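You operate a simulated robot arm through the tools that you are given. There is no shell and no other tool.

You are at the controls of a simulated two-armed robot. One attempt, no reset.

JOB
Clean the teal comb in the sonic cleaner for one minute.
Fine: put it back and end with the dial at OFF and the lid open; the other comb stays as it is.

Only the result counts: the job must be done as asked and must still hold three seconds after the hand-in. Knocking over, shifting, dropping, spilling or breaking anything else fails it. A push-on lid holds only when it is set on centred and level and pressed home; a screw cap is set on level and turned clockwise until tight.

ROBOT AND FRAMES
Two 7-joint arms with two-finger parallel grippers on one trunk that stands fixed in place. Base frame: the origin is at the foot of the trunk, x ahead of it, y to its left, z up. Units: m, degrees, N and s.
The left shoulder is at [0.05, 0.209, 1.296], the right one opposite. With the tool pointing down near the work surface each hand reaches from about 0.1 to 0.9 m from the base axis, measured 20 degrees to its own side. Payload 4.4 kg a hand.
The TCP of each hand is the grasp point between the finger pads, 0.023 m short of the fingertips. In the tool frame z runs along the fingers and y along their closing line. The gripper opens to 0.094 m. The fingers are 0.038 m wide and 0.01 m thick; the gripper's body (0.054 by 0.096 m) begins 0.039 m behind the TCP.
Orientation is that of the tool frame in the base frame, as [roll, pitch, yaw] about the fixed x, y, z axes, in that order (R = Rz(yaw) Ry(pitch) Rx(roll)). With the fingers straight down and closing along the base's y, the tool's x points along the base's -x, its y along +y and its z along -z.

CONTROLS
- The arms move only by the tool move_arm. It takes "left_deltas", "right_deltas" or both (then of equal length, played together; a hand with none holds still); each is a list of rows, each a list of 7 numbers: the closure in counts, from 0 (fully open) to 255 (shut), then the shift along the tool's x, y, z in units of 25 mm (1.0 is 25 mm), then the turn, a rotation vector about the tool's x, y, z in units of 5 degrees (1.0 is 5 degrees). In form: [[fingers, x, y, z, ax, ay, az], ...]. A call has 1 to 20 rows; each row shifts and turns the commanded pose from where the row before left it, along the tool's axes as they then stand. A call with a number of a shift or a turn outside -1 to 1 is refused whole. A row lasts 0.2 s, in which the tool goes at most 0.05 m and 8.6 degrees; a call with a longer step from one row to the next is refused whole, and so is a gripper value outside its range. A pose out of reach is approached as far as the arm can. The call stops where the force on the tool passes 40 N (or 10 N more than at its start, if that is more) or the arm is blocked; 0.2 s more then pass. Each finger travels about 0.108 m/s and halts on what it meets, pressing with about 30 N; the grip force reading is that of the motor and also rises with nothing between the fingers. The clock runs only during rows and for 0.2 s after the last one: add rows that do not move to give the fingers time. It gives the time, the measured TCP pose, the force on the tool (base axes), the opening and the grip force at its end, in the units of the frame above (readings bear some noise), with the torque about the TCP (base axes, N m) and any sound that the robot's microphone picked up.
- Cameras (640 x 400 px; columns grow to the right, rows downward): "scene" is now at [0.1436, 0.0434, 1.4811]; the picture's right is [0.45, -0.89, 0.00], its down [-0.49, -0.25, -0.84] and it looks along [0.75, 0.38, -0.54] (base axes); focal length 322 px, centre (320, 200). "left" rides on the left gripper at [0.086, -0.016, -0.074] in its tool frame; the picture's right is [0.18, 0.98, 0.00], its down [-0.58, 0.11, -0.81] and it looks along [-0.79, 0.15, 0.59] (tool axes); focal length 243 px, centre (320, 200). "right" rides on the right gripper at [0.086, 0.016, -0.074] in its tool frame; the picture's right is [-0.18, 0.98, 0.00], its down [-0.58, -0.11, -0.81] and it looks along [-0.79, -0.15, 0.59] (tool axes); focal length 243 px, centre (320, 200).
- get_image(camera): a new picture of that camera. No time passes.
- move_column(by): slides the trunk up (or, below 0, down) by that many m; the arms and the scene camera ride with it, the base frame stays. It gives what a move gives, with no picture.
- head_to(pan, tilt): turns the head with the scene camera to pan (to the left, within 80 degrees either way) and tilt (down, from -29 to 69), counted from straight ahead of the robot. It gives what a move gives.
- probe_pixels(camera, pixels): for up to 12 pixels [column, row] of the newest picture of that camera ("zoom" is the newest enlarged one), the place [x, y, z] in the base frame of the surface seen there, good to about 0.003 m, but the place of the scene camera against the robot may be out by one fixed shift of up to 0.018 m in any direction. No time passes.
- inspect(camera, box): a new picture of the part [left, top, right, bottom] of that camera's present view, enlarged. No time passes.
- job_done(): hands the job in; it is judged then, once.

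Leave the grippers open and the arms clear of the work at the hand-in unless told otherwise.

The tools are called after "Request:" by a JSON object that holds its "method" and its "body". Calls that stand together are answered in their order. move_arm: Moves the arms, as the interface text tells. Its arguments: {"type":"object","properties":{"left_deltas":{"type":"array"},"right_deltas":{"type":"array"}},"required":[]} The other tools are called the same way: move_column (by) slides the trunk up or down; head_to (pan, tilt) turns the head that bears the scene camera; get_image (camera) takes a picture; probe_pixels (camera, pixels) gives the place of the surface under pixels of a picture; inspect (camera, box) takes an enlarged picture of a part of a camera's view; job_done () hands the job in.

At the start:

```text
clock: 0.0
left_ee_pos: [0.4173, 0.5721, 1.2528]
left_orientation: [180.0, 0.1, -180.0]
left_contact_force: [0.3, 0.4, 0.3]
left_moment: [-0.01, 0.02, 0.05]
left_width: 0.094
left_finger_force: 0.1
right_ee_pos: [0.4255, 0.0735, 1.2564]
right_orientation: [-180.0, 0.0, 180.0]
right_contact_force: [0.7, -0.1, -0.3]
right_moment: [-0.01, -0.01, -0.01]
right_width: 0.0939
right_finger_force: 0.0
trunk travel left (down, up): [-0.375, 0.188]
head pan, tilt: [26.9, 33.0]
```

scene: 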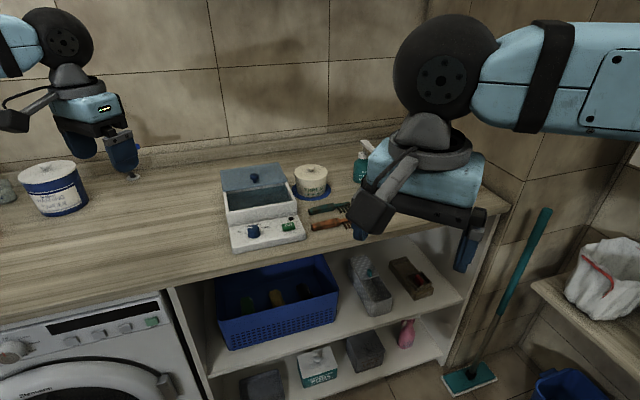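
right: 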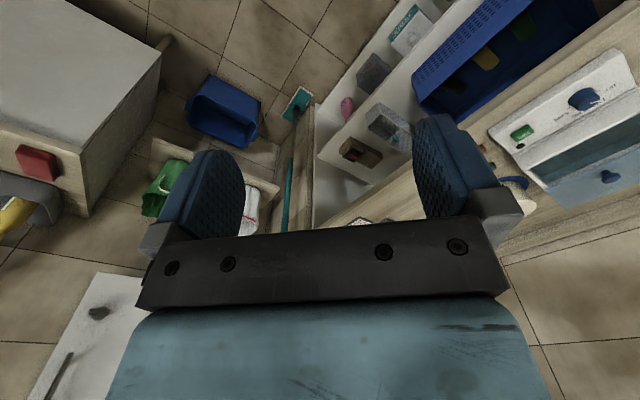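
left: 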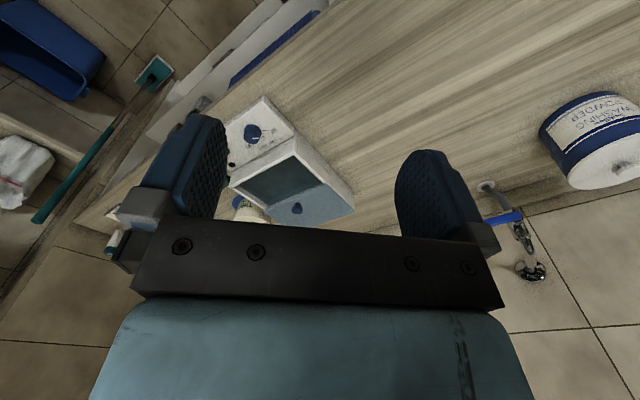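

I see the sonic cleaner (white box with a lid, about pixel 260,205), a blue dial, a green button and two combs at about (330,215). I'll enlarge that region first.

Request:
{"method": "inspect", "body": {"camera": "scene", "box": [200, 140, 400, 265]}}

Request:
{"method": "inspect", "body": {"camera": "left", "box": [200, 80, 380, 230]}}

```text
3.20 times, centred on (300, 202) of scene
```

zoom: 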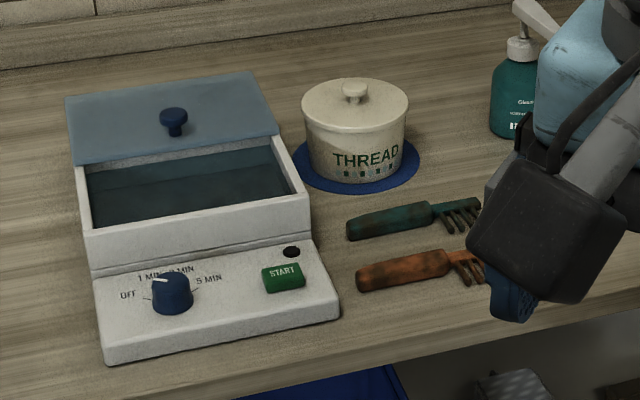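

```text
2.67 times, centred on (290, 155) of left
```

zoom: 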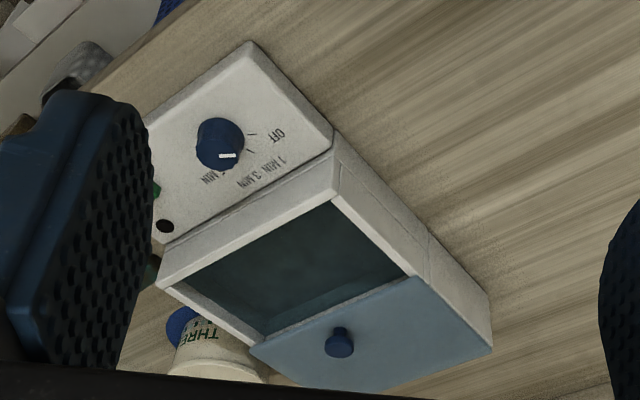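

The view is good for a rough layout. I'll probe the main points: cleaner corners, lid knob, dial, START, combs and table.

Request:
{"method": "inspect", "body": {"camera": "scene", "box": [200, 140, 400, 265]}}

Request:
{"method": "probe_pixels", "body": {"camera": "zoom", "pixels": [[172, 115], [172, 280], [283, 270], [292, 250], [70, 98], [245, 73], [85, 235], [308, 205], [105, 358], [338, 315], [200, 190], [160, 160]]}}

Request:
{"method": "probe_pixels", "body": {"camera": "zoom", "pixels": [[352, 230], [390, 220], [428, 212], [450, 210], [475, 215], [362, 280], [400, 270], [445, 260], [478, 270], [355, 88], [350, 330], [405, 165]]}}

```text
3.20 times, centred on (300, 202) of scene
```

zoom: 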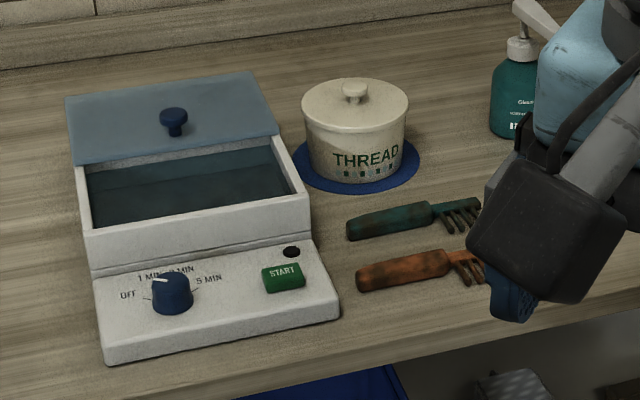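

```text
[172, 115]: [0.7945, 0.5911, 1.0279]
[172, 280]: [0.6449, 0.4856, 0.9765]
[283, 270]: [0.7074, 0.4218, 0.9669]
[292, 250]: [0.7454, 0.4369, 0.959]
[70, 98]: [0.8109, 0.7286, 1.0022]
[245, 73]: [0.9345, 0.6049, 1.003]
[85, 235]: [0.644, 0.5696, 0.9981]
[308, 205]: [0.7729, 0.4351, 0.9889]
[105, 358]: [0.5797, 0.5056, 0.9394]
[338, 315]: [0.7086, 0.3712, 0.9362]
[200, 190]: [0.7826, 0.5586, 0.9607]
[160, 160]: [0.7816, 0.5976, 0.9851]
```

```text
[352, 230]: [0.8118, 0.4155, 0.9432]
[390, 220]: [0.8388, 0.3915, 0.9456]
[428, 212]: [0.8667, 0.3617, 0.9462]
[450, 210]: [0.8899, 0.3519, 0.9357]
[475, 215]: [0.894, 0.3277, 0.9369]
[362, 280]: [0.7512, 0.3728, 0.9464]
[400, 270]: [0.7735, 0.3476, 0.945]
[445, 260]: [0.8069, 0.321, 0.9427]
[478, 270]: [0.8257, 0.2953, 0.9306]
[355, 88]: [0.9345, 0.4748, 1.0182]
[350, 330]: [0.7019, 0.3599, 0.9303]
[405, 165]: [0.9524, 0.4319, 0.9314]
```

The table is at z≈0.93, the cleaner is turned about 44°, and the teal comb lies beyond the orange one. The right arm blocks the view of the comb ends, so I'll move it off to the right and back.

Request:
{"method": "move_arm", "body": {"right_deltas": [[0, 0, -1, 0, 0, 0, 0], [0, 0, -1, 0, 0, 0, 0], [0, 0, -1, 0, 0, 0, 0], [0, 0, -1, 0, 0, 0, 0], [0, 0, -1, 0, 0, 0, 0], [0, 0, -1, 0, 0, 0, 0], [0, 0, -1, 0, 0, 0, 0], [0, 0, -1, 0, 0, 0, 0], [0, 0, -1, 0, 0, 0, 0], [0, 0, -1, 0, 0, 0, 0], [0, 0, -1, 0, 0, 0, 0], [0, 0, -1, 0, 0, 0, 0], [0, 0, -1, 0, 0, 0, 0], [0, 0, -1, 0, 0, 0, 0]]}}

```text
clock: 3.0
left_ee_pos: [0.4152, 0.571, 1.2539]
left_orientation: [179.9, 0.0, -180.0]
left_contact_force: [-0.3, -0.9, -0.2]
left_moment: [0.0, 0.02, 0.01]
left_width: 0.0941
left_finger_force: 0.0
right_ee_pos: [0.4253, -0.2782, 1.2565]
right_orientation: [179.9, 0.0, -180.0]
right_contact_force: [0.4, 0.1, 0.3]
right_moment: [0.01, 0.02, 0.05]
right_width: 0.0942
right_finger_force: 0.0
trunk travel left (down, up): [-0.375, 0.188]
head pan, tilt: [26.9, 33.0]
```

The right hand is now at y=-0.28. I'll look again at the combs and the dial, enlarged.

Request:
{"method": "inspect", "body": {"camera": "scene", "box": [290, 170, 390, 240]}}

Request:
{"method": "inspect", "body": {"camera": "scene", "box": [215, 205, 315, 265]}}

Request:
{"method": "get_image", "body": {"camera": "scene"}}

```text
5.71 times, centred on (340, 205) of scene
```

zoom: 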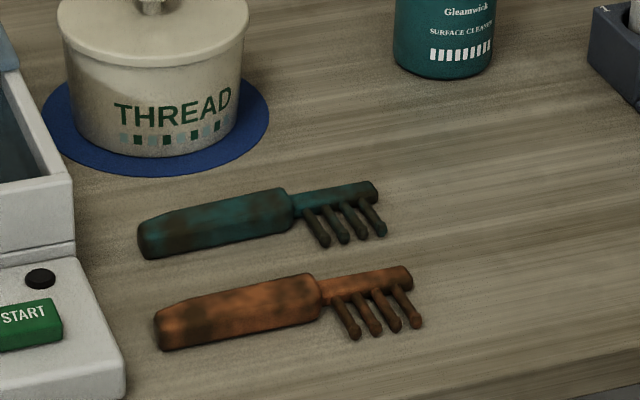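

```text
6.40 times, centred on (265, 235) of scene
```

zoom: 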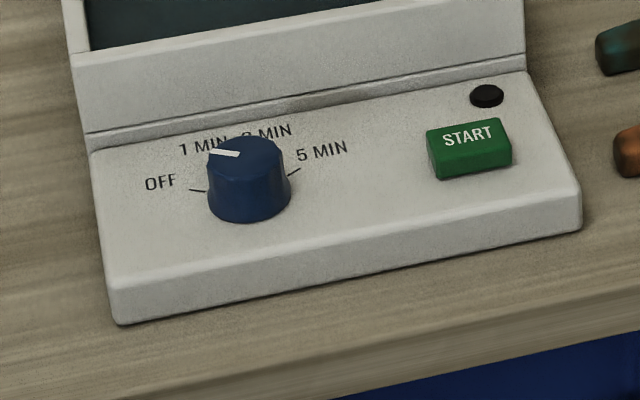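

```text
taken
```

scene: 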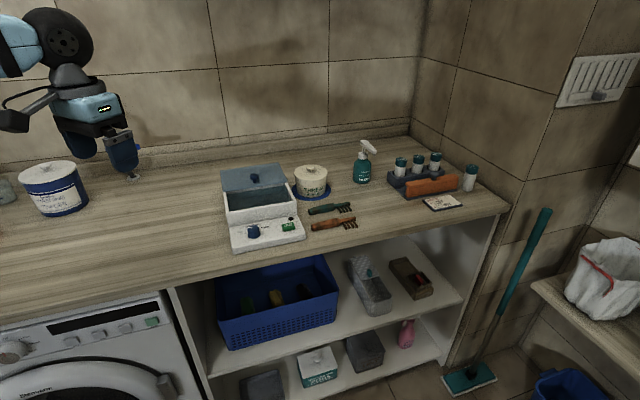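

The dial pointer and lid are hard to read from here. I'll bring the left hand over the cleaner so its wrist camera looks down on it (about +0.16 m in x, -0.07 m in y, staying at z 1.25).

Request:
{"method": "move_arm", "body": {"left_deltas": [[0, -1, -0.5, 0, 0, 0, 0], [0, -1, -0.5, 0, 0, 0, 0], [0, -1, -0.5, 0, 0, 0, 0], [0, -1, -0.5, 0, 0, 0, 0], [0, -1, -0.5, 0, 0, 0, 0], [0, -1, -0.5, 0, 0, 0, 0]]}}

Request:
{"method": "get_image", "body": {"camera": "left"}}

```text
clock: 4.4
left_ee_pos: [0.5708, 0.4976, 1.2495]
left_orientation: [180.0, -0.1, 179.9]
left_contact_force: [-0.3, -0.1, 0.2]
left_moment: [0.01, 0.06, 0.01]
left_width: 0.094
left_finger_force: 0.1
right_ee_pos: [0.427, -0.2767, 1.2559]
right_orientation: [180.0, -0.2, 180.0]
right_contact_force: [0.9, -0.4, -0.3]
right_moment: [0.01, 0.03, 0.0]
right_width: 0.0941
right_finger_force: 0.1
trunk travel left (down, up): [-0.375, 0.188]
head pan, tilt: [26.9, 33.0]
```

```text
taken
```

left: 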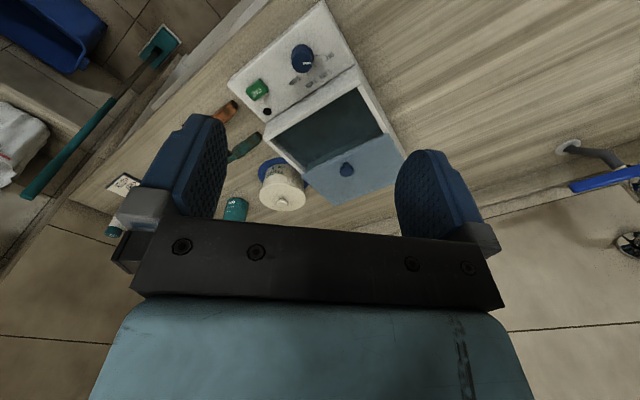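

The cleaner is now in the window between the fingers. I'll enlarge the dial and the lid.

Request:
{"method": "inspect", "body": {"camera": "left", "box": [220, 0, 420, 125]}}

Request:
{"method": "inspect", "body": {"camera": "left", "box": [230, 80, 410, 220]}}

Request:
{"method": "inspect", "body": {"camera": "left", "box": [270, 30, 350, 100]}}

```text
3.20 times, centred on (320, 62) of left
```

zoom: 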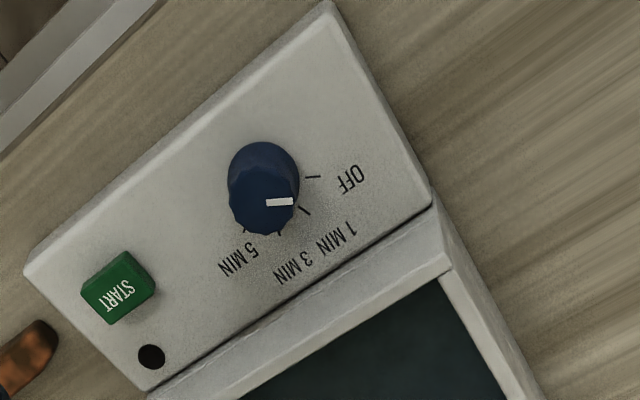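

```text
2.86 times, centred on (320, 150) of left
```

zoom: 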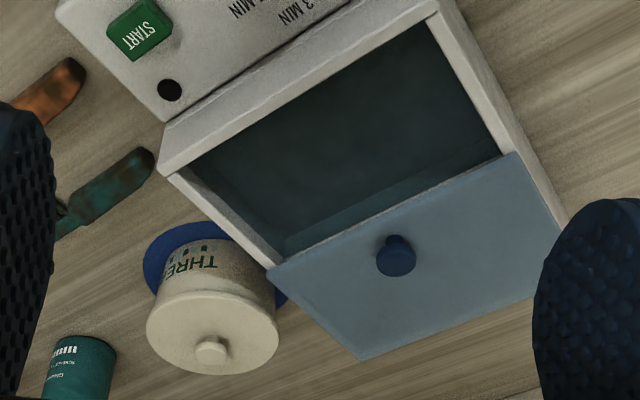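

```text
5.71 times, centred on (310, 65) of left
```

zoom: 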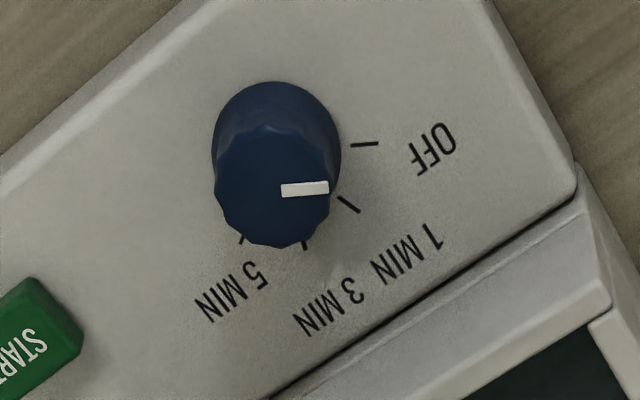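

Here the pointer (white mark from (280,190) to (328,187)) lies parallel to the OFF tick, so the dial is at OFF; the next tick round is 1 MIN. I'll probe ticks, dial, button and lid with this camera, which has no fixed shift.

Request:
{"method": "probe_pixels", "body": {"camera": "zoom", "pixels": [[355, 145], [376, 144], [340, 197], [359, 212], [303, 241], [308, 250], [243, 236], [240, 245], [272, 190], [322, 188], [285, 189], [450, 300]]}}

Request:
{"method": "inspect", "body": {"camera": "left", "box": [230, 80, 410, 220]}}

Request:
{"method": "probe_pixels", "body": {"camera": "zoom", "pixels": [[512, 158], [275, 268], [555, 230], [362, 355], [397, 260], [440, 20], [172, 168], [430, 40], [205, 170], [300, 150], [380, 200], [300, 243]]}}

Request:
{"method": "probe_pixels", "body": {"camera": "zoom", "pixels": [[460, 90], [220, 120], [485, 90], [220, 215], [240, 250], [170, 90], [140, 30], [395, 244], [420, 230], [560, 200], [440, 170], [90, 200]]}}

```text
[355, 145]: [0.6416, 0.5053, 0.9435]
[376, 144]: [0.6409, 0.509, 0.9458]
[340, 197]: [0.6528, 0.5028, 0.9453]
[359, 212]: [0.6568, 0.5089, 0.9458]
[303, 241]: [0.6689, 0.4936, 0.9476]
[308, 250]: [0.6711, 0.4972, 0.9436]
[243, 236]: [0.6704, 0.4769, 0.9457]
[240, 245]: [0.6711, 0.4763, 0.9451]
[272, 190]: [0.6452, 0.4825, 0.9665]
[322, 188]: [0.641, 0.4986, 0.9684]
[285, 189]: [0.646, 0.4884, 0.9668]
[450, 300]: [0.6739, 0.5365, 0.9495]
```

```text
2.86 times, centred on (320, 150) of left
```

zoom: 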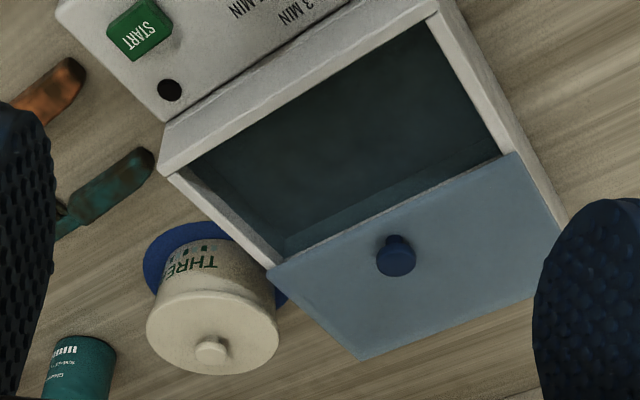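

```text
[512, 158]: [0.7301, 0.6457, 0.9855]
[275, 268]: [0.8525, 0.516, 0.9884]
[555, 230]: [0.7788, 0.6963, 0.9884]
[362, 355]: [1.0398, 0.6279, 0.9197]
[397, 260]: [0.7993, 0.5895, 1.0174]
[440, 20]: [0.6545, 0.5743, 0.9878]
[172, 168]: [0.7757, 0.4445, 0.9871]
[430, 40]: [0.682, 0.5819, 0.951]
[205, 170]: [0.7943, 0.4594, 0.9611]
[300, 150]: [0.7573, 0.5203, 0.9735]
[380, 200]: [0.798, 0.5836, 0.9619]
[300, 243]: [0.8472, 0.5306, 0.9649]
```

```text
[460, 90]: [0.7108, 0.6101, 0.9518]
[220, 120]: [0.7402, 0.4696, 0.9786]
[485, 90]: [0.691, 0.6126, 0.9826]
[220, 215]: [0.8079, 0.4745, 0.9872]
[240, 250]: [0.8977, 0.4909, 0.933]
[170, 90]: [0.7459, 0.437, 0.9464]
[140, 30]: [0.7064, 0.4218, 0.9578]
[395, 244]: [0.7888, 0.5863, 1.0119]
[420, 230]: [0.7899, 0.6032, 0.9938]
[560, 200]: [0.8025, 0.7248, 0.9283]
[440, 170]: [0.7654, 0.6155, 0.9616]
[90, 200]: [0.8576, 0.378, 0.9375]
```

Readings: table z≈0.92, tank rim z≈0.988, lid slid back with its front edge about 10 cm behind the front rim, dial centre ≈(0.645,0.481), top 0.967. The scene camera reads about 1 cm too high. Next I move the left hand above the teal comb (~(0.843,0.384)) at z≈1.12 and turn it 45° so the fingers close across the handle, checking reach.

Request:
{"method": "move_arm", "body": {"left_deltas": [[0, -0.991, -0.413, 0.473, 0, 0, 0], [0, -0.991, -0.413, 0.473, 0, 0, 0], [0, -0.991, -0.413, 0.473, 0, 0, 0], [0, -0.991, -0.413, 0.473, 0, 0, 0], [0, -0.991, -0.413, 0.473, 0, 0, 0], [0, -0.991, -0.413, 0.473, 0, 0, 0], [0, -0.991, -0.413, 0.473, 0, 0, 0], [0, -0.991, -0.413, 0.473, 0, 0, 0], [0, -0.991, -0.413, 0.473, 0, 0, 0], [0, -0.991, -0.413, 0.473, 0, 0, 0], [0, -0.991, -0.413, 0.473, 0, 0, 0], [0, 0, 0, 0, 0, 0, 1], [0, 0, 0, 0, 0, 0, 1], [0, 0, 0, 0, 0, 0, 1], [0, 0, 0, 0, 0, 0, 1], [0, 0, 0, 0, 0, 0, 1], [0, 0, 0, 0, 0, 0, 1], [0, 0, 0, 0, 0, 0, 1], [0, 0, 0, 0, 0, 0, 1], [0, 0, 0, 0, 0, 0, 1]]}}

Request:
{"method": "get_image", "body": {"camera": "left"}}

Request:
{"method": "get_image", "body": {"camera": "scene"}}

```text
clock: 8.6
left_ee_pos: [0.7595, 0.4136, 1.1564]
left_orientation: [179.9, -0.1, 134.9]
left_contact_force: [0.2, 0.0, 0.6]
left_moment: [0.02, 0.0, 0.0]
left_width: 0.0939
left_finger_force: 0.0
left hand out of reach, approached as far as the arm can: row 8, 9, 10, 11
right_ee_pos: [0.4264, -0.2766, 1.2568]
right_orientation: [-180.0, 0.0, -180.0]
right_contact_force: [-0.6, 0.0, -0.5]
right_moment: [-0.01, 0.0, -0.01]
right_width: 0.0942
right_finger_force: 0.1
trunk travel left (down, up): [-0.375, 0.188]
head pan, tilt: [26.9, 33.0]
```

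```text
taken
```

left: 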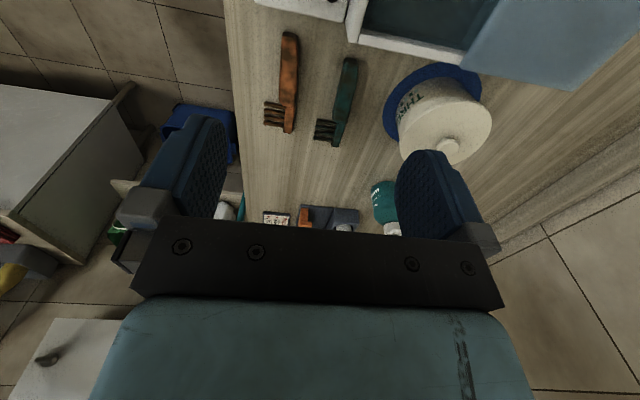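

```text
taken
```

scene: 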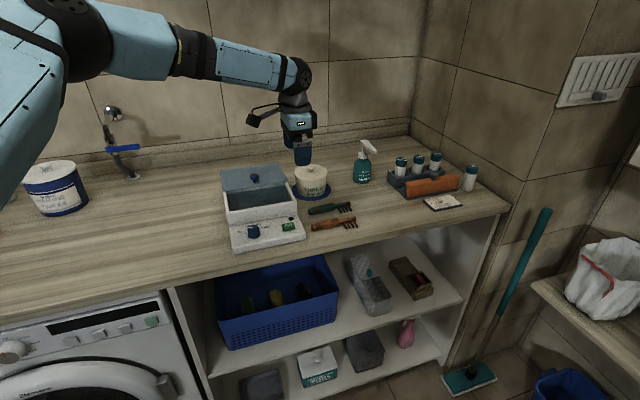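

The hand reached only (0.76,0.414) at z=1.156: that was out of reach up there. I'll lower it first to about z=1.08 and then reach outward towards the comb to see how far it goes.

Request:
{"method": "move_arm", "body": {"left_deltas": [[0, 0, 0, 1, 0, 0, 0], [0, 0, 0, 1, 0, 0, 0], [0, 0, 0, 1, 0, 0, 0], [0, -0.8, 0.38, 0, 0, 0, 0], [0, -0.8, 0.38, 0, 0, 0, 0], [0, -0.8, 0.38, 0, 0, 0, 0], [0, -0.8, 0.38, 0, 0, 0, 0]]}}

```text
clock: 10.2
left_ee_pos: [0.7448, 0.4091, 1.1193]
left_orientation: [180.0, 0.0, 134.9]
left_contact_force: [0.9, -1.0, 0.2]
left_moment: [0.04, 0.01, 0.01]
left_width: 0.094
left_finger_force: 0.1
left hand out of reach, approached as far as the arm can: row 1, 2, 3, 4, 5, 6, 7
right_ee_pos: [0.426, -0.2776, 1.2563]
right_orientation: [-180.0, 0.1, 180.0]
right_contact_force: [0.2, -0.1, 0.0]
right_moment: [0.01, -0.01, -0.03]
right_width: 0.0943
right_finger_force: 0.1
trunk travel left (down, up): [-0.375, 0.188]
head pan, tilt: [26.9, 33.0]
```

Going lower did not help; the arm is near its limit with the shoulder this high. I'll draw both hands back and up by about 0.2 m, so that the trunk can be lowered with the hands staying clear.

Request:
{"method": "move_arm", "body": {"left_deltas": [[0, 0.6, -0.25, -1, 0, 0, 0], [0, 0.6, -0.25, -1, 0, 0, 0], [0, 0.6, -0.25, -1, 0, 0, 0], [0, 0.6, -0.25, -1, 0, 0, 0], [0, 0.6, -0.25, -1, 0, 0, 0], [0, 0.6, -0.25, -1, 0, 0, 0], [0, 0.6, -0.25, -1, 0, 0, 0], [0, 0.6, -0.25, -1, 0, 0, 0]], "right_deltas": [[0, 0, 0, -1, 0, 0, 0], [0, 0, 0, -1, 0, 0, 0], [0, 0, 0, -1, 0, 0, 0], [0, 0, 0, -1, 0, 0, 0], [0, 0, 0, -1, 0, 0, 0], [0, 0, 0, -1, 0, 0, 0], [0, 0, 0, -1, 0, 0, 0], [0, 0, 0, -1, 0, 0, 0]]}}

Request:
{"method": "get_image", "body": {"camera": "right"}}

Request:
{"method": "get_image", "body": {"camera": "scene"}}

```text
clock: 12.0
left_ee_pos: [0.6224, 0.4598, 1.3196]
left_orientation: [-180.0, 0.1, 134.9]
left_contact_force: [-0.3, 1.6, 0.1]
left_moment: [-0.01, -0.05, 0.0]
left_width: 0.0942
left_finger_force: 0.1
right_ee_pos: [0.4243, -0.2734, 1.4581]
right_orientation: [-179.9, 0.0, 180.0]
right_contact_force: [-1.1, 0.5, 0.5]
right_moment: [0.01, 0.0, -0.01]
right_width: 0.0939
right_finger_force: 0.1
trunk travel left (down, up): [-0.375, 0.188]
head pan, tilt: [26.9, 33.0]
```

```text
taken
```

right: 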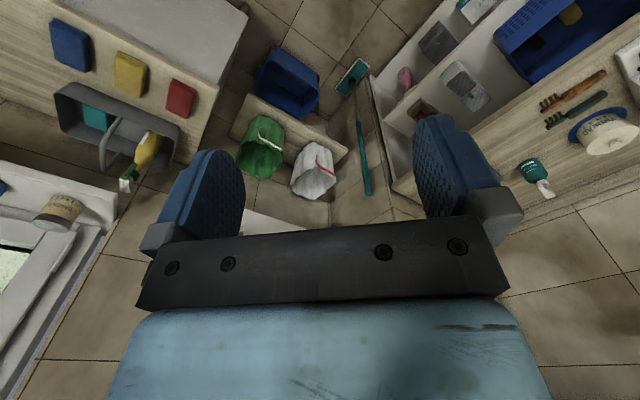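

```text
taken
```

scene: 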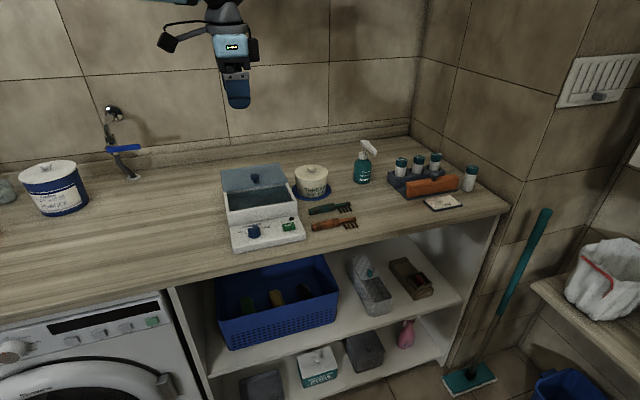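

The right camera shows another cabinet at the right side. I'll check how high it is before lowering the trunk.

Request:
{"method": "probe_pixels", "body": {"camera": "right", "pixels": [[190, 40], [120, 20], [215, 70], [100, 130], [60, 200], [30, 180], [110, 210], [20, 260], [40, 60], [180, 170], [290, 225], [380, 205]]}}

```text
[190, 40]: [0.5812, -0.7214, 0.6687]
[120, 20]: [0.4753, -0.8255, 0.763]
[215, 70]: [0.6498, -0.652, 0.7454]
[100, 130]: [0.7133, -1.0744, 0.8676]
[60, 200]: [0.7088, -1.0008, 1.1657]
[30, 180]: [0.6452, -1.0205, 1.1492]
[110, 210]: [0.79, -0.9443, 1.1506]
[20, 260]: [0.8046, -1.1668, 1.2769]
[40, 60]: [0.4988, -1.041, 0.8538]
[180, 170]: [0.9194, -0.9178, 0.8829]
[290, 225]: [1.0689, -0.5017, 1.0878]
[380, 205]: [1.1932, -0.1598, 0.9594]
```

The right side cabinet lies beyond y=-0.65, far from the right hand. I lower the trunk by 0.2 m.

Request:
{"method": "move_column", "body": {"by": -0.2}}

Request:
{"method": "get_image", "body": {"camera": "scene"}}

```text
clock: 14.2
left_ee_pos: [0.6263, 0.4583, 1.118]
left_orientation: [180.0, 0.0, 135.0]
left_contact_force: [0.5, -0.2, 0.1]
left_moment: [0.0, 0.01, 0.02]
left_width: 0.0941
left_finger_force: 0.1
right_ee_pos: [0.4278, -0.273, 1.2575]
right_orientation: [179.9, -0.1, -180.0]
right_contact_force: [0.4, 0.2, 0.0]
right_moment: [0.01, 0.02, 0.03]
right_width: 0.0941
right_finger_force: 0.2
trunk travel left (down, up): [-0.175, 0.388]
head pan, tilt: [26.9, 33.0]
```

```text
taken
```

scene: 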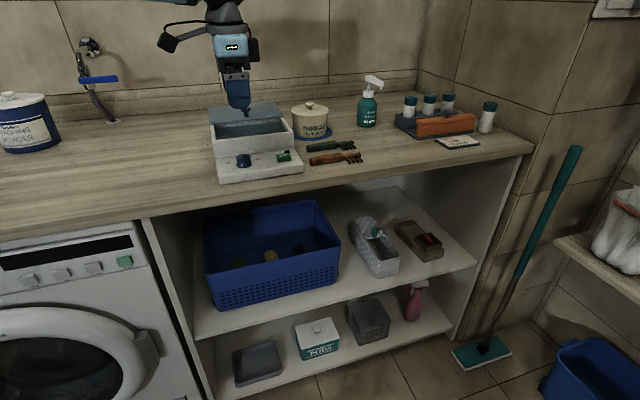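

The hand is at z=1.118 with the shoulder 0.2 m lower. Now I reach outward at this height towards the point above the teal comb.

Request:
{"method": "move_arm", "body": {"left_deltas": [[0, -0.914, 0.448, 0, 0, 0, 0], [0, -0.914, 0.448, 0, 0, 0, 0], [0, -0.914, 0.448, 0, 0, 0, 0], [0, -0.914, 0.448, 0, 0, 0, 0], [0, -0.914, 0.448, 0, 0, 0, 0], [0, -0.914, 0.448, 0, 0, 0, 0], [0, -0.914, 0.448, 0, 0, 0, 0], [0, -0.914, 0.448, 0, 0, 0, 0], [0, -0.914, 0.448, 0, 0, 0, 0]]}}

Request:
{"method": "get_image", "body": {"camera": "left"}}

Request:
{"method": "get_image", "body": {"camera": "scene"}}

```text
clock: 16.2
left_ee_pos: [0.7715, 0.4061, 1.1167]
left_orientation: [179.9, -0.1, 134.9]
left_contact_force: [0.4, -0.7, 1.1]
left_moment: [0.01, 0.01, -0.02]
left_width: 0.0942
left_finger_force: 0.1
left hand out of reach, approached as far as the arm can: row 7, 8, 9
right_ee_pos: [0.426, -0.273, 1.2567]
right_orientation: [-180.0, 0.1, -179.9]
right_contact_force: [0.5, -0.8, -0.4]
right_moment: [0.0, -0.04, 0.02]
right_width: 0.0939
right_finger_force: 0.0
trunk travel left (down, up): [-0.175, 0.388]
head pan, tilt: [26.9, 33.0]
```

```text
taken
```

left: 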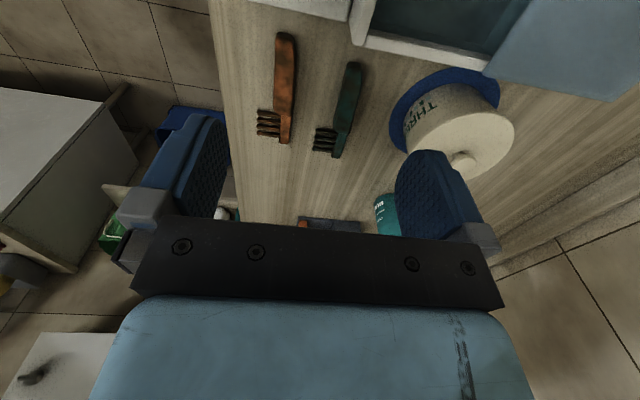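

```text
taken
```

scene: 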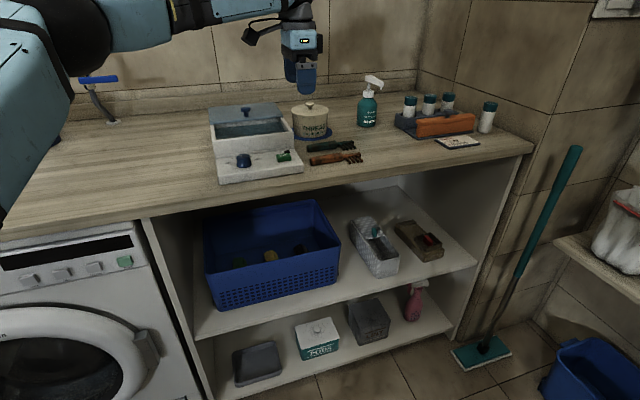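

The straight-down reach ends at (0.7715,0.406). I want to see how the arm is stretched, so I turn the head up a bit to the left.

Request:
{"method": "head_to", "body": {"pan": 40, "tilt": 15}}

Request:
{"method": "get_image", "body": {"camera": "scene"}}

```text
clock: 17.0
left_ee_pos: [0.771, 0.407, 1.1156]
left_orientation: [-180.0, 0.0, 135.0]
left_contact_force: [-0.3, 0.2, -0.2]
left_moment: [-0.01, -0.01, 0.04]
left_width: 0.0939
left_finger_force: 0.0
right_ee_pos: [0.427, -0.2729, 1.2568]
right_orientation: [-180.0, 0.0, 180.0]
right_contact_force: [-0.2, 0.2, -1.2]
right_moment: [0.0, -0.02, -0.03]
right_width: 0.094
right_finger_force: 0.0
trunk travel left (down, up): [-0.175, 0.388]
head pan, tilt: [40.0, 15.0]
```

```text
taken
```

scene: 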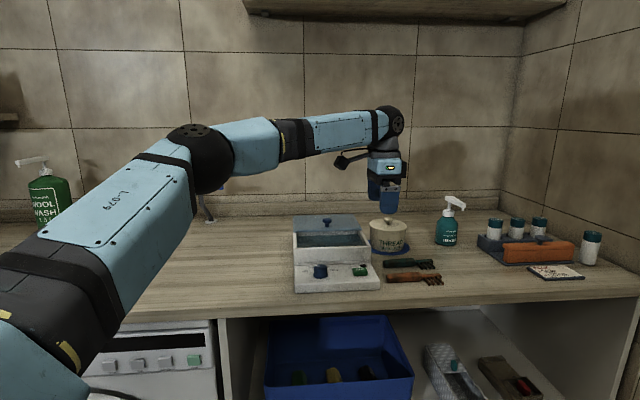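

The arm's elbow still looks bent. I'll probe elbow, wrist and hand points to understand the reach geometry.

Request:
{"method": "probe_pixels", "body": {"camera": "scene", "pixels": [[200, 155], [230, 150], [290, 138], [340, 132], [390, 122], [385, 165], [384, 195], [150, 200], [40, 330], [345, 160], [371, 148], [20, 370]]}}

```text
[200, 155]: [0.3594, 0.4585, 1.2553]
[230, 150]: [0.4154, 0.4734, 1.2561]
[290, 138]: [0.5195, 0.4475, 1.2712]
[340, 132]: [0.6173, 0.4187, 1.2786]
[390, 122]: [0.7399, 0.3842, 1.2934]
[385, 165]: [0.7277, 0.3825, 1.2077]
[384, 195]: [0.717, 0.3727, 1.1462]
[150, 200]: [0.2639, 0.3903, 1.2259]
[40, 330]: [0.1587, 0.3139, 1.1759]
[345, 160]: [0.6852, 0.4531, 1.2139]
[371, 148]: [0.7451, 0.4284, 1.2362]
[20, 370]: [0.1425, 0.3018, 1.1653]
```

With the elbow bent only ~127°, the limit seems to come from the wrist. I'll test whether leaning the fingers outward by 15° allows more reach (well clear above everything at z≈1.12).

Request:
{"method": "move_arm", "body": {"left_deltas": [[0, 0, 0, 0, -0.855, -0.518, 0], [0, 0, 0, 0, -0.855, -0.518, 0], [0, 0, 0, 0, -0.855, -0.518, 0], [0, -0.4, 0.66, 0.207, 0, 0, 0], [0, -0.4, 0.66, 0.207, 0, 0, 0], [0, -0.4, 0.66, 0.207, 0, 0, 0]]}}

```text
clock: 18.4
left_ee_pos: [0.8139, 0.4256, 1.1154]
left_orientation: [167.0, 7.7, 134.1]
left_contact_force: [0.2, 0.0, 0.4]
left_moment: [-0.02, -0.03, 0.0]
left_width: 0.0939
left_finger_force: 0.1
left hand out of reach, approached as far as the arm can: row 6
right_ee_pos: [0.426, -0.2729, 1.2573]
right_orientation: [-180.0, 0.0, 180.0]
right_contact_force: [-0.3, 0.5, -0.7]
right_moment: [0.02, 0.0, -0.01]
right_width: 0.0942
right_finger_force: 0.1
trunk travel left (down, up): [-0.175, 0.388]
head pan, tilt: [40.0, 15.0]
```

Leaning outward gained about 4.5 cm, so it is the wrist's position that is limited. I'll untilt, draw back, lower to about z=1.05 and test the straight-down reach there.

Request:
{"method": "move_arm", "body": {"left_deltas": [[0, 0.4, -0.66, -0.207, 0, 0, 0], [0, 0.4, -0.66, -0.207, 0, 0, 0], [0, 0.4, -0.66, -0.207, 0, 0, 0], [0, 0, 0, 0, 0.855, 0.518, 0], [0, 0, 0, 0, 0.855, 0.518, 0], [0, 0, 0, 0, 0.855, 0.518, 0], [0, 0.4144, -0.684, 0, 0, 0, 0], [0, 0.4144, -0.684, 0, 0, 0, 0], [0, 0, 0, 0.9, 0, 0, 0], [0, 0, 0, 0.9, 0, 0, 0], [0, 0, 0, 0.9, 0, 0, 0], [0, -0.4144, 0.684, 0, 0, 0, 0], [0, -0.4144, 0.684, 0, 0, 0, 0], [0, -0.4144, 0.684, 0, 0, 0, 0], [0, -0.4144, 0.684, 0, 0, 0, 0]]}}

```text
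clock: 21.6
left_ee_pos: [0.7776, 0.4236, 1.0495]
left_orientation: [180.0, 0.0, 135.0]
left_contact_force: [-0.1, 0.2, -0.1]
left_moment: [-0.01, 0.02, -0.04]
left_width: 0.0939
left_finger_force: 0.0
left hand out of reach, approached as far as the arm can: row 15
right_ee_pos: [0.4261, -0.2737, 1.2567]
right_orientation: [-180.0, -0.1, 180.0]
right_contact_force: [0.1, 0.4, 0.3]
right_moment: [-0.02, -0.01, 0.02]
right_width: 0.0941
right_finger_force: 0.1
trunk travel left (down, up): [-0.175, 0.388]
head pan, tilt: [40.0, 15.0]
```

At z=1.05 the straight-down limit is (0.778,0.424), about 0.77 m from the shoulder to the wrist. I'd like to see whether the elbow could open further, so I look at the arm again.

Request:
{"method": "get_image", "body": {"camera": "scene"}}

Request:
{"method": "inspect", "body": {"camera": "scene", "box": [140, 80, 440, 280]}}

```text
taken
```

scene: 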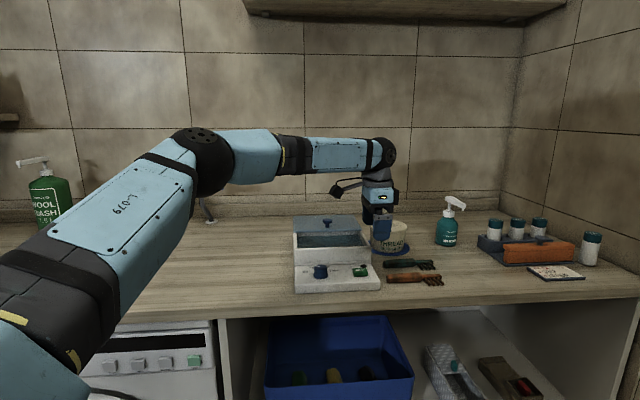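

```text
2.00 times, centred on (290, 180) of scene
```

zoom: 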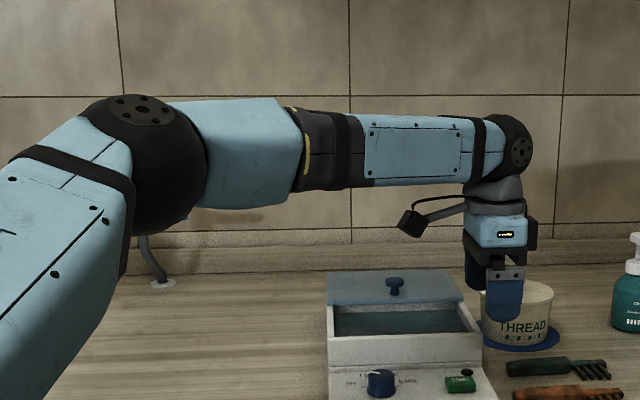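

The elbow is out to the left and still well bent. I'll test the reach further to the right, over the free table between the combs' heads, still at z=1.05.

Request:
{"method": "move_arm", "body": {"left_deltas": [[0, -0.78, -0.495, 0, 0, 0, 0], [0, -0.78, -0.495, 0, 0, 0, 0], [0, -0.78, -0.495, 0, 0, 0, 0], [0, -0.78, -0.495, 0, 0, 0, 0], [0, -0.62, 0.245, 0, 0, 0, 0], [0, -0.62, 0.245, 0, 0, 0, 0], [0, -0.62, 0.245, 0, 0, 0, 0], [0, -0.62, 0.245, 0, 0, 0, 0]]}}

```text
clock: 23.4
left_ee_pos: [0.7544, 0.3489, 1.052]
left_orientation: [180.0, 0.0, 135.1]
left_contact_force: [-0.6, 0.1, -0.5]
left_moment: [0.03, -0.01, 0.01]
left_width: 0.0941
left_finger_force: 0.0
left hand out of reach, approached as far as the arm can: row 1, 2, 3, 4, 5, 6, 7, 8
right_ee_pos: [0.4262, -0.274, 1.2564]
right_orientation: [180.0, 0.0, -180.0]
right_contact_force: [0.6, -0.3, -1.0]
right_moment: [-0.01, 0.0, -0.05]
right_width: 0.0938
right_finger_force: 0.0
trunk travel left (down, up): [-0.175, 0.388]
head pan, tilt: [40.0, 15.0]
```

Further right the reach gets shorter, so a joint limit is at work, perhaps of the wrist turn. I'll turn the hand back to yaw 180 here and try reaching out again.

Request:
{"method": "move_arm", "body": {"left_deltas": [[0, 0, 0, 0, 0, 0, -1], [0, 0, 0, 0, 0, 0, -1], [0, 0, 0, 0, 0, 0, -1], [0, 0, 0, 0, 0, 0, -1], [0, 0, 0, 0, 0, 0, -1], [0, 0, 0, 0, 0, 0, -1], [0, 0, 0, 0, 0, 0, -1], [0, 0, 0, 0, 0, 0, -1], [0, 0, 0, 0, 0, 0, -1], [0, -0.8, 0, 0, 0, 0, 0], [0, -0.8, 0, 0, 0, 0, 0], [0, -0.8, 0, 0, 0, 0, 0], [0, -0.8, 0, 0, 0, 0, 0]]}}

```text
clock: 26.2
left_ee_pos: [0.76, 0.3622, 1.0543]
left_orientation: [179.9, 0.0, 180.0]
left_contact_force: [0.0, 0.5, 0.7]
left_moment: [-0.01, 0.0, 0.01]
left_width: 0.0939
left_finger_force: 0.1
left hand out of reach, approached as far as the arm can: row 10, 11, 12, 13
right_ee_pos: [0.427, -0.2738, 1.257]
right_orientation: [180.0, 0.0, -180.0]
right_contact_force: [0.4, -0.6, -0.2]
right_moment: [0.0, 0.01, 0.01]
right_width: 0.094
right_finger_force: 0.0
trunk travel left (down, up): [-0.175, 0.388]
head pan, tilt: [40.0, 15.0]
```

The same limit with yaw 180, so it isn't the wrist turn; the upper arm seems to stay swung out to the left. I'll look at the shoulder with the head.

Request:
{"method": "head_to", "body": {"pan": 80, "tilt": 35}}

Request:
{"method": "get_image", "body": {"camera": "scene"}}

```text
clock: 27.2
left_ee_pos: [0.7583, 0.3611, 1.0535]
left_orientation: [-180.0, 0.2, 179.9]
left_contact_force: [0.0, 0.1, -0.5]
left_moment: [0.0, 0.01, 0.0]
left_width: 0.094
left_finger_force: 0.2
right_ee_pos: [0.428, -0.2741, 1.2575]
right_orientation: [180.0, 0.1, -180.0]
right_contact_force: [0.3, 0.2, 0.5]
right_moment: [0.01, 0.03, -0.02]
right_width: 0.0938
right_finger_force: 0.0
trunk travel left (down, up): [-0.175, 0.388]
head pan, tilt: [80.0, 35.0]
```

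```text
taken
```

scene: 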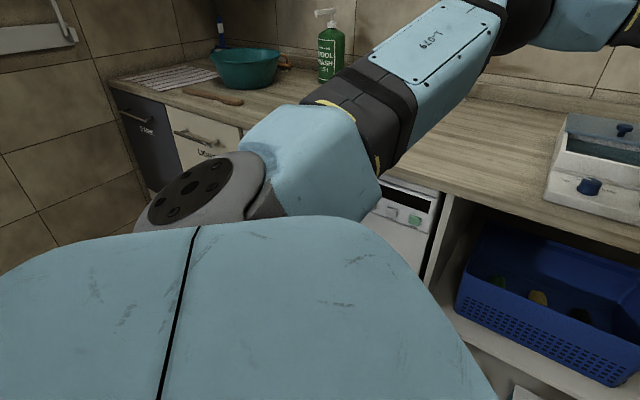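

I can see the upper arm swung out forward-left. To test the posture with a higher shoulder and the hand low, I'll raise the trunk back by 0.2 m, draw the hand in, lower it to z≈1.0 over the free table strip, and reach out along y≈0.33.

Request:
{"method": "move_column", "body": {"by": 0.2}}

Request:
{"method": "move_arm", "body": {"left_deltas": [[0, 0.9, -0.18, 0, 0, 0, 0], [0, 0.9, -0.18, 0, 0, 0, 0], [0, 0.9, -0.18, 0, 0, 0, 0], [0, 0.9, -0.18, 0, 0, 0, 0], [0, 0.9, -0.18, 0, 0, 0, 0], [0, 0.9, -0.18, 0, 0, 0, 0], [0, 0.9, -0.18, 0, 0, 0, 0], [0, 0, 0, 1, 0, 0, 0], [0, 0, 0, 1, 0, 0, 0], [0, 0, 0, 1, 0, 0, 0], [0, 0, 0, 1, 0, 0, 0], [0, 0, 0, 1, 0, 0, 0], [0, 0, 0, 1, 0, 0, 0], [0, 0, 0, 1, 0, 0, 0], [0, 0, 0, 1, 0, 0, 0], [0, 0, 0, 1, 0, 0, 0], [0, 0, 0, 1, 0, 0, 0]]}}

```text
clock: 29.4
left_ee_pos: [0.7596, 0.3619, 1.2536]
left_orientation: [180.0, 0.0, -180.0]
left_contact_force: [0.3, 0.0, -0.2]
left_moment: [0.01, -0.01, -0.01]
left_width: 0.0941
left_finger_force: 0.1
right_ee_pos: [0.4283, -0.2728, 1.4566]
right_orientation: [-180.0, -0.1, -180.0]
right_contact_force: [0.4, 1.1, -0.1]
right_moment: [0.02, 0.02, 0.01]
right_width: 0.0938
right_finger_force: 0.1
trunk travel left (down, up): [-0.375, 0.188]
head pan, tilt: [80.0, 35.0]
```

```text
clock: 33.0
left_ee_pos: [0.6037, 0.3303, 1.002]
left_orientation: [-180.0, 0.0, -179.9]
left_contact_force: [-0.1, -0.1, 0.2]
left_moment: [0.0, 0.01, -0.02]
left_width: 0.094
left_finger_force: 0.1
right_ee_pos: [0.4277, -0.2739, 1.4559]
right_orientation: [-179.9, 0.0, 180.0]
right_contact_force: [-0.5, 1.4, -0.6]
right_moment: [0.01, 0.02, 0.05]
right_width: 0.0939
right_finger_force: 0.0
trunk travel left (down, up): [-0.375, 0.188]
head pan, tilt: [80.0, 35.0]
```

The hand is at (0.604,0.330,1.002). Now I reach outward in +x in steps and see where it stops.

Request:
{"method": "move_arm", "body": {"left_deltas": [[0, -1, 0, 0, 0, 0, 0], [0, -1, 0, 0, 0, 0, 0], [0, -1, 0, 0, 0, 0, 0], [0, -1, 0, 0, 0, 0, 0], [0, -1, 0, 0, 0, 0, 0], [0, -1, 0, 0, 0, 0, 0], [0, -1, 0, 0, 0, 0, 0], [0, -1, 0, 0, 0, 0, 0]]}}

Request:
{"method": "get_image", "body": {"camera": "scene"}}

```text
clock: 34.8
left_ee_pos: [0.7105, 0.3748, 1.0711]
left_orientation: [180.0, 0.2, -180.0]
left_contact_force: [-0.5, 0.1, -0.8]
left_moment: [-0.03, 0.02, 0.0]
left_width: 0.0939
left_finger_force: 0.0
left hand out of reach, approached as far as the arm can: row 2, 3, 4, 5, 6, 7, 8
right_ee_pos: [0.4272, -0.2734, 1.4561]
right_orientation: [179.9, 0.0, -180.0]
right_contact_force: [0.0, 0.4, 0.5]
right_moment: [0.01, -0.02, 0.01]
right_width: 0.0943
right_finger_force: 0.1
trunk travel left (down, up): [-0.375, 0.188]
head pan, tilt: [80.0, 35.0]
```

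```text
taken
```

scene: 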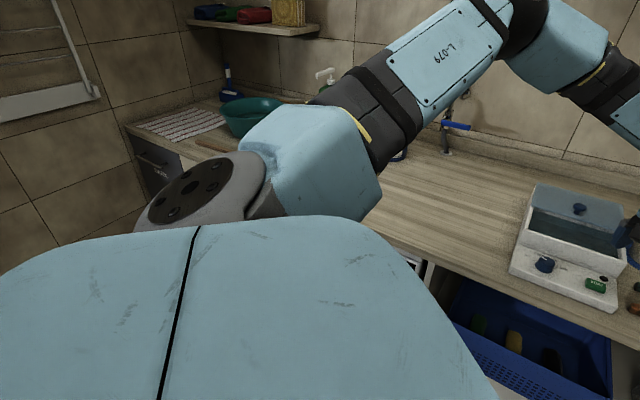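

With the shoulder high and the hand low, the reach got even shorter, because the elbow stays high. I'll draw the hand back near the trunk and lower it in front of the counter so that the elbow is forced down, then reach out from there.

Request:
{"method": "move_arm", "body": {"left_deltas": [[0, 0.954, -0.138, 0, 0, 0, 0], [0, 0.954, -0.138, 0, 0, 0, 0], [0, 0.954, -0.138, 0, 0, 0, 0], [0, 0.954, -0.138, 0, 0, 0, 0], [0, 0.954, -0.138, 0, 0, 0, 0], [0, 0.954, -0.138, 0, 0, 0, 0], [0, 0.954, -0.138, 0, 0, 0, 0], [0, 0.954, -0.138, 0, 0, 0, 0], [0, 0.954, -0.138, 0, 0, 0, 0], [0, 0.954, -0.138, 0, 0, 0, 0], [0, 0.954, -0.138, 0, 0, 0, 0], [0, 0.954, -0.138, 0, 0, 0, 0], [0, 0.954, -0.138, 0, 0, 0, 0], [0, 0, 0, 1, 0, 0, 0], [0, 0, 0, 1, 0, 0, 0], [0, 0, 0, 1, 0, 0, 0], [0, 0, 0, 1, 0, 0, 0], [0, 0, 0, 1, 0, 0, 0], [0, 0, 0, 1, 0, 0, 0], [0, 0, 0, 1, 0, 0, 0]]}}

Request:
{"method": "get_image", "body": {"camera": "scene"}}

Request:
{"method": "get_image", "body": {"camera": "left"}}

```text
clock: 39.0
left_ee_pos: [0.4026, 0.3291, 0.8997]
left_orientation: [179.8, 0.0, 179.9]
left_contact_force: [0.4, -0.4, -0.7]
left_moment: [0.03, 0.0, 0.01]
left_width: 0.0941
left_finger_force: 0.0
left hand out of reach, approached as far as the arm can: row 20
right_ee_pos: [0.4264, -0.2749, 1.4553]
right_orientation: [179.8, -0.1, 179.9]
right_contact_force: [-0.5, -0.1, 0.0]
right_moment: [0.0, -0.03, 0.03]
right_width: 0.0941
right_finger_force: 0.0
trunk travel left (down, up): [-0.375, 0.188]
head pan, tilt: [80.0, 35.0]
```

```text
taken
```

scene: 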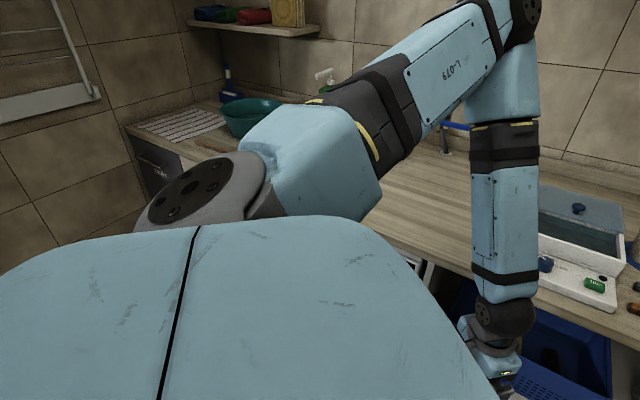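

```text
taken
```

left: 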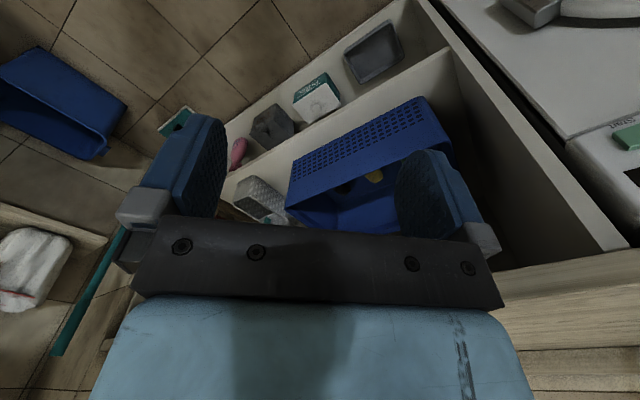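

The forearm now hangs straight down and the elbow has hardly moved: the upper arm stays pointing up-forward. I'll probe elbow and upper-arm points here to measure that.

Request:
{"method": "probe_pixels", "body": {"camera": "scene", "pixels": [[525, 12], [505, 60], [505, 140], [505, 230], [505, 310], [440, 70], [380, 110], [320, 150], [260, 150], [195, 190], [490, 355], [470, 20]]}}

```text
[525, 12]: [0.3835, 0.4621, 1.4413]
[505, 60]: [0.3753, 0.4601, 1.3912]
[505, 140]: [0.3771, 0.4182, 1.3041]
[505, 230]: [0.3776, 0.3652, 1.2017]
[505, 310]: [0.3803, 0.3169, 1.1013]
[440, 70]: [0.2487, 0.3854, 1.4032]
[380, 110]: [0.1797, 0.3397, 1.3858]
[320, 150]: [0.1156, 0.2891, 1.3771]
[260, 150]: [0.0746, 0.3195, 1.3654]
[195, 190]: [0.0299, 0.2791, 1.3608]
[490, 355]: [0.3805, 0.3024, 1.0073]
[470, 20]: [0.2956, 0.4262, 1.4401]
```

The elbow sits fixed at about shoulder+(0.33,0.27,0.13) at every limit, with a forearm of ~0.40 m. I'll check if the elbow can go further right at all by moving the hand up to z≈1.1 and to the right in free space in front of the trunk.

Request:
{"method": "move_arm", "body": {"left_deltas": [[0, 0, 0, -1, 0, 0, 0], [0, 0, 0, -1, 0, 0, 0], [0, 0, 0, -1, 0, 0, 0], [0, 0, 0, -1, 0, 0, 0], [0, 0, 0, -1, 0, 0, 0], [0, 0, 0, -1, 0, 0, 0], [0, 0, 0, -1, 0, 0, 0], [0, 0, 0, -1, 0, 0, 0], [0, 0, -1, 0, 0, 0, 0], [0, 0, -1, 0, 0, 0, 0], [0, 0, -1, 0, 0, 0, 0], [0, 0, -1, 0, 0, 0, 0], [0, 0, -1, 0, 0, 0, 0], [0, 0, -1, 0, 0, 0, 0], [0, 0, -1, 0, 0, 0, 0], [0, 0, -1, 0, 0, 0, 0], [0, 0, -1, 0, 0, 0, 0], [0, 0, -1, 0, 0, 0, 0], [0, 0, -1, 0, 0, 0, 0]]}}

Request:
{"method": "get_image", "body": {"camera": "scene"}}

```text
clock: 43.0
left_ee_pos: [0.401, 0.1288, 1.1221]
left_orientation: [-180.0, 0.0, -180.0]
left_contact_force: [0.2, 0.9, 0.8]
left_moment: [0.0, 0.02, 0.02]
left_width: 0.0942
left_finger_force: 0.1
left hand out of reach, approached as far as the arm can: row 16, 17, 18, 19
right_ee_pos: [0.4271, -0.2736, 1.4567]
right_orientation: [-179.9, 0.0, -180.0]
right_contact_force: [-0.6, 0.7, -0.2]
right_moment: [0.01, -0.01, 0.02]
right_width: 0.0939
right_finger_force: 0.2
trunk travel left (down, up): [-0.375, 0.188]
head pan, tilt: [80.0, 35.0]
```

```text
taken
```

scene: 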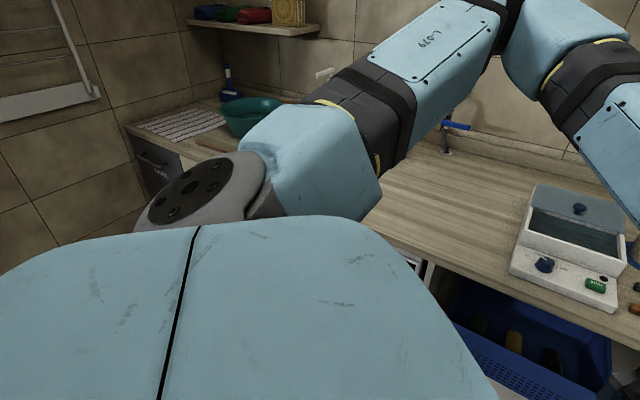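

The elbow has a firm limit on its right and lower side, so reach must come from leaning the hand. For the comb I'll want tool x pointing along the comb towards its head (yaw ≈ -45°), with the fingers leaning that way. I'll go to a comfortable place (~(0.5,0.45,1.27)) and test turning the wrist to yaw -45°.

Request:
{"method": "move_arm", "body": {"left_deltas": [[0, -0.4, 1, -0.6, 0, 0, 0], [0, -0.4, 1, -0.6, 0, 0, 0], [0, -0.4, 1, -0.6, 0, 0, 0], [0, -0.4, 1, -0.6, 0, 0, 0], [0, -0.4, 1, -0.6, 0, 0, 0], [0, -0.4, 1, -0.6, 0, 0, 0], [0, -0.4, 1, -0.6, 0, 0, 0], [0, -0.4, 1, -0.6, 0, 0, 0], [0, -0.4, 1, -0.6, 0, 0, 0], [0, -0.4, 1, -0.6, 0, 0, 0], [0, -0.4, 1, 0, 0, 0, 0], [0, -0.4, 1, 0, 0, 0, 0], [0, -0.4, 1, 0, 0, 0, 0]]}}

Request:
{"method": "move_arm", "body": {"left_deltas": [[0, 0, 0, 0, 0, 0, -1], [0, 0, 0, 0, 0, 0, -1], [0, 0, 0, 0, 0, 0, -1], [0, 0, 0, 0, 0, 0, -1], [0, 0, 0, 0, 0, 0, -1], [0, 0, 0, 0, 0, 0, -1], [0, 0, 0, 0, 0, 0, -1], [0, 0, 0, 0, 0, 0, -1], [0, 0, 0, 0, 0, 0, -1], [0, 0, 0, 0, 0, 0, -1], [0, 0, 0, 0, 0, 0, -1], [0, 0, 0, 0, 0, 0, -1], [0, 0, 0, 0, 0, 0, -1], [0, 0, 0, 0, 0, 0, -1], [0, 0, 0, 0, 0, 0, -1], [0, 0, 0, 0, 0, 0, -1], [0, 0, 0, 0, 0, 0, -1], [0, 0, 0, 0, 0, 0, -1]]}}

```text
clock: 45.8
left_ee_pos: [0.5317, 0.4546, 1.272]
left_orientation: [180.0, 0.1, -180.0]
left_contact_force: [-0.3, -0.6, -0.1]
left_moment: [0.0, -0.03, 0.03]
left_width: 0.0939
left_finger_force: 0.1
right_ee_pos: [0.4271, -0.2722, 1.4565]
right_orientation: [-179.9, 0.0, -180.0]
right_contact_force: [0.5, -0.8, 0.1]
right_moment: [0.04, -0.02, -0.01]
right_width: 0.094
right_finger_force: 0.0
trunk travel left (down, up): [-0.375, 0.188]
head pan, tilt: [80.0, 35.0]
```

```text
clock: 49.6
left_ee_pos: [0.5294, 0.4531, 1.2718]
left_orientation: [-179.8, 0.1, -89.9]
left_contact_force: [0.6, -0.4, 0.3]
left_moment: [0.01, -0.01, 0.0]
left_width: 0.0941
left_finger_force: 0.2
right_ee_pos: [0.4272, -0.2736, 1.4562]
right_orientation: [180.0, 0.0, -179.9]
right_contact_force: [-0.2, -1.3, 0.0]
right_moment: [0.02, 0.02, -0.03]
right_width: 0.094
right_finger_force: 0.0
trunk travel left (down, up): [-0.375, 0.188]
head pan, tilt: [80.0, 35.0]
```

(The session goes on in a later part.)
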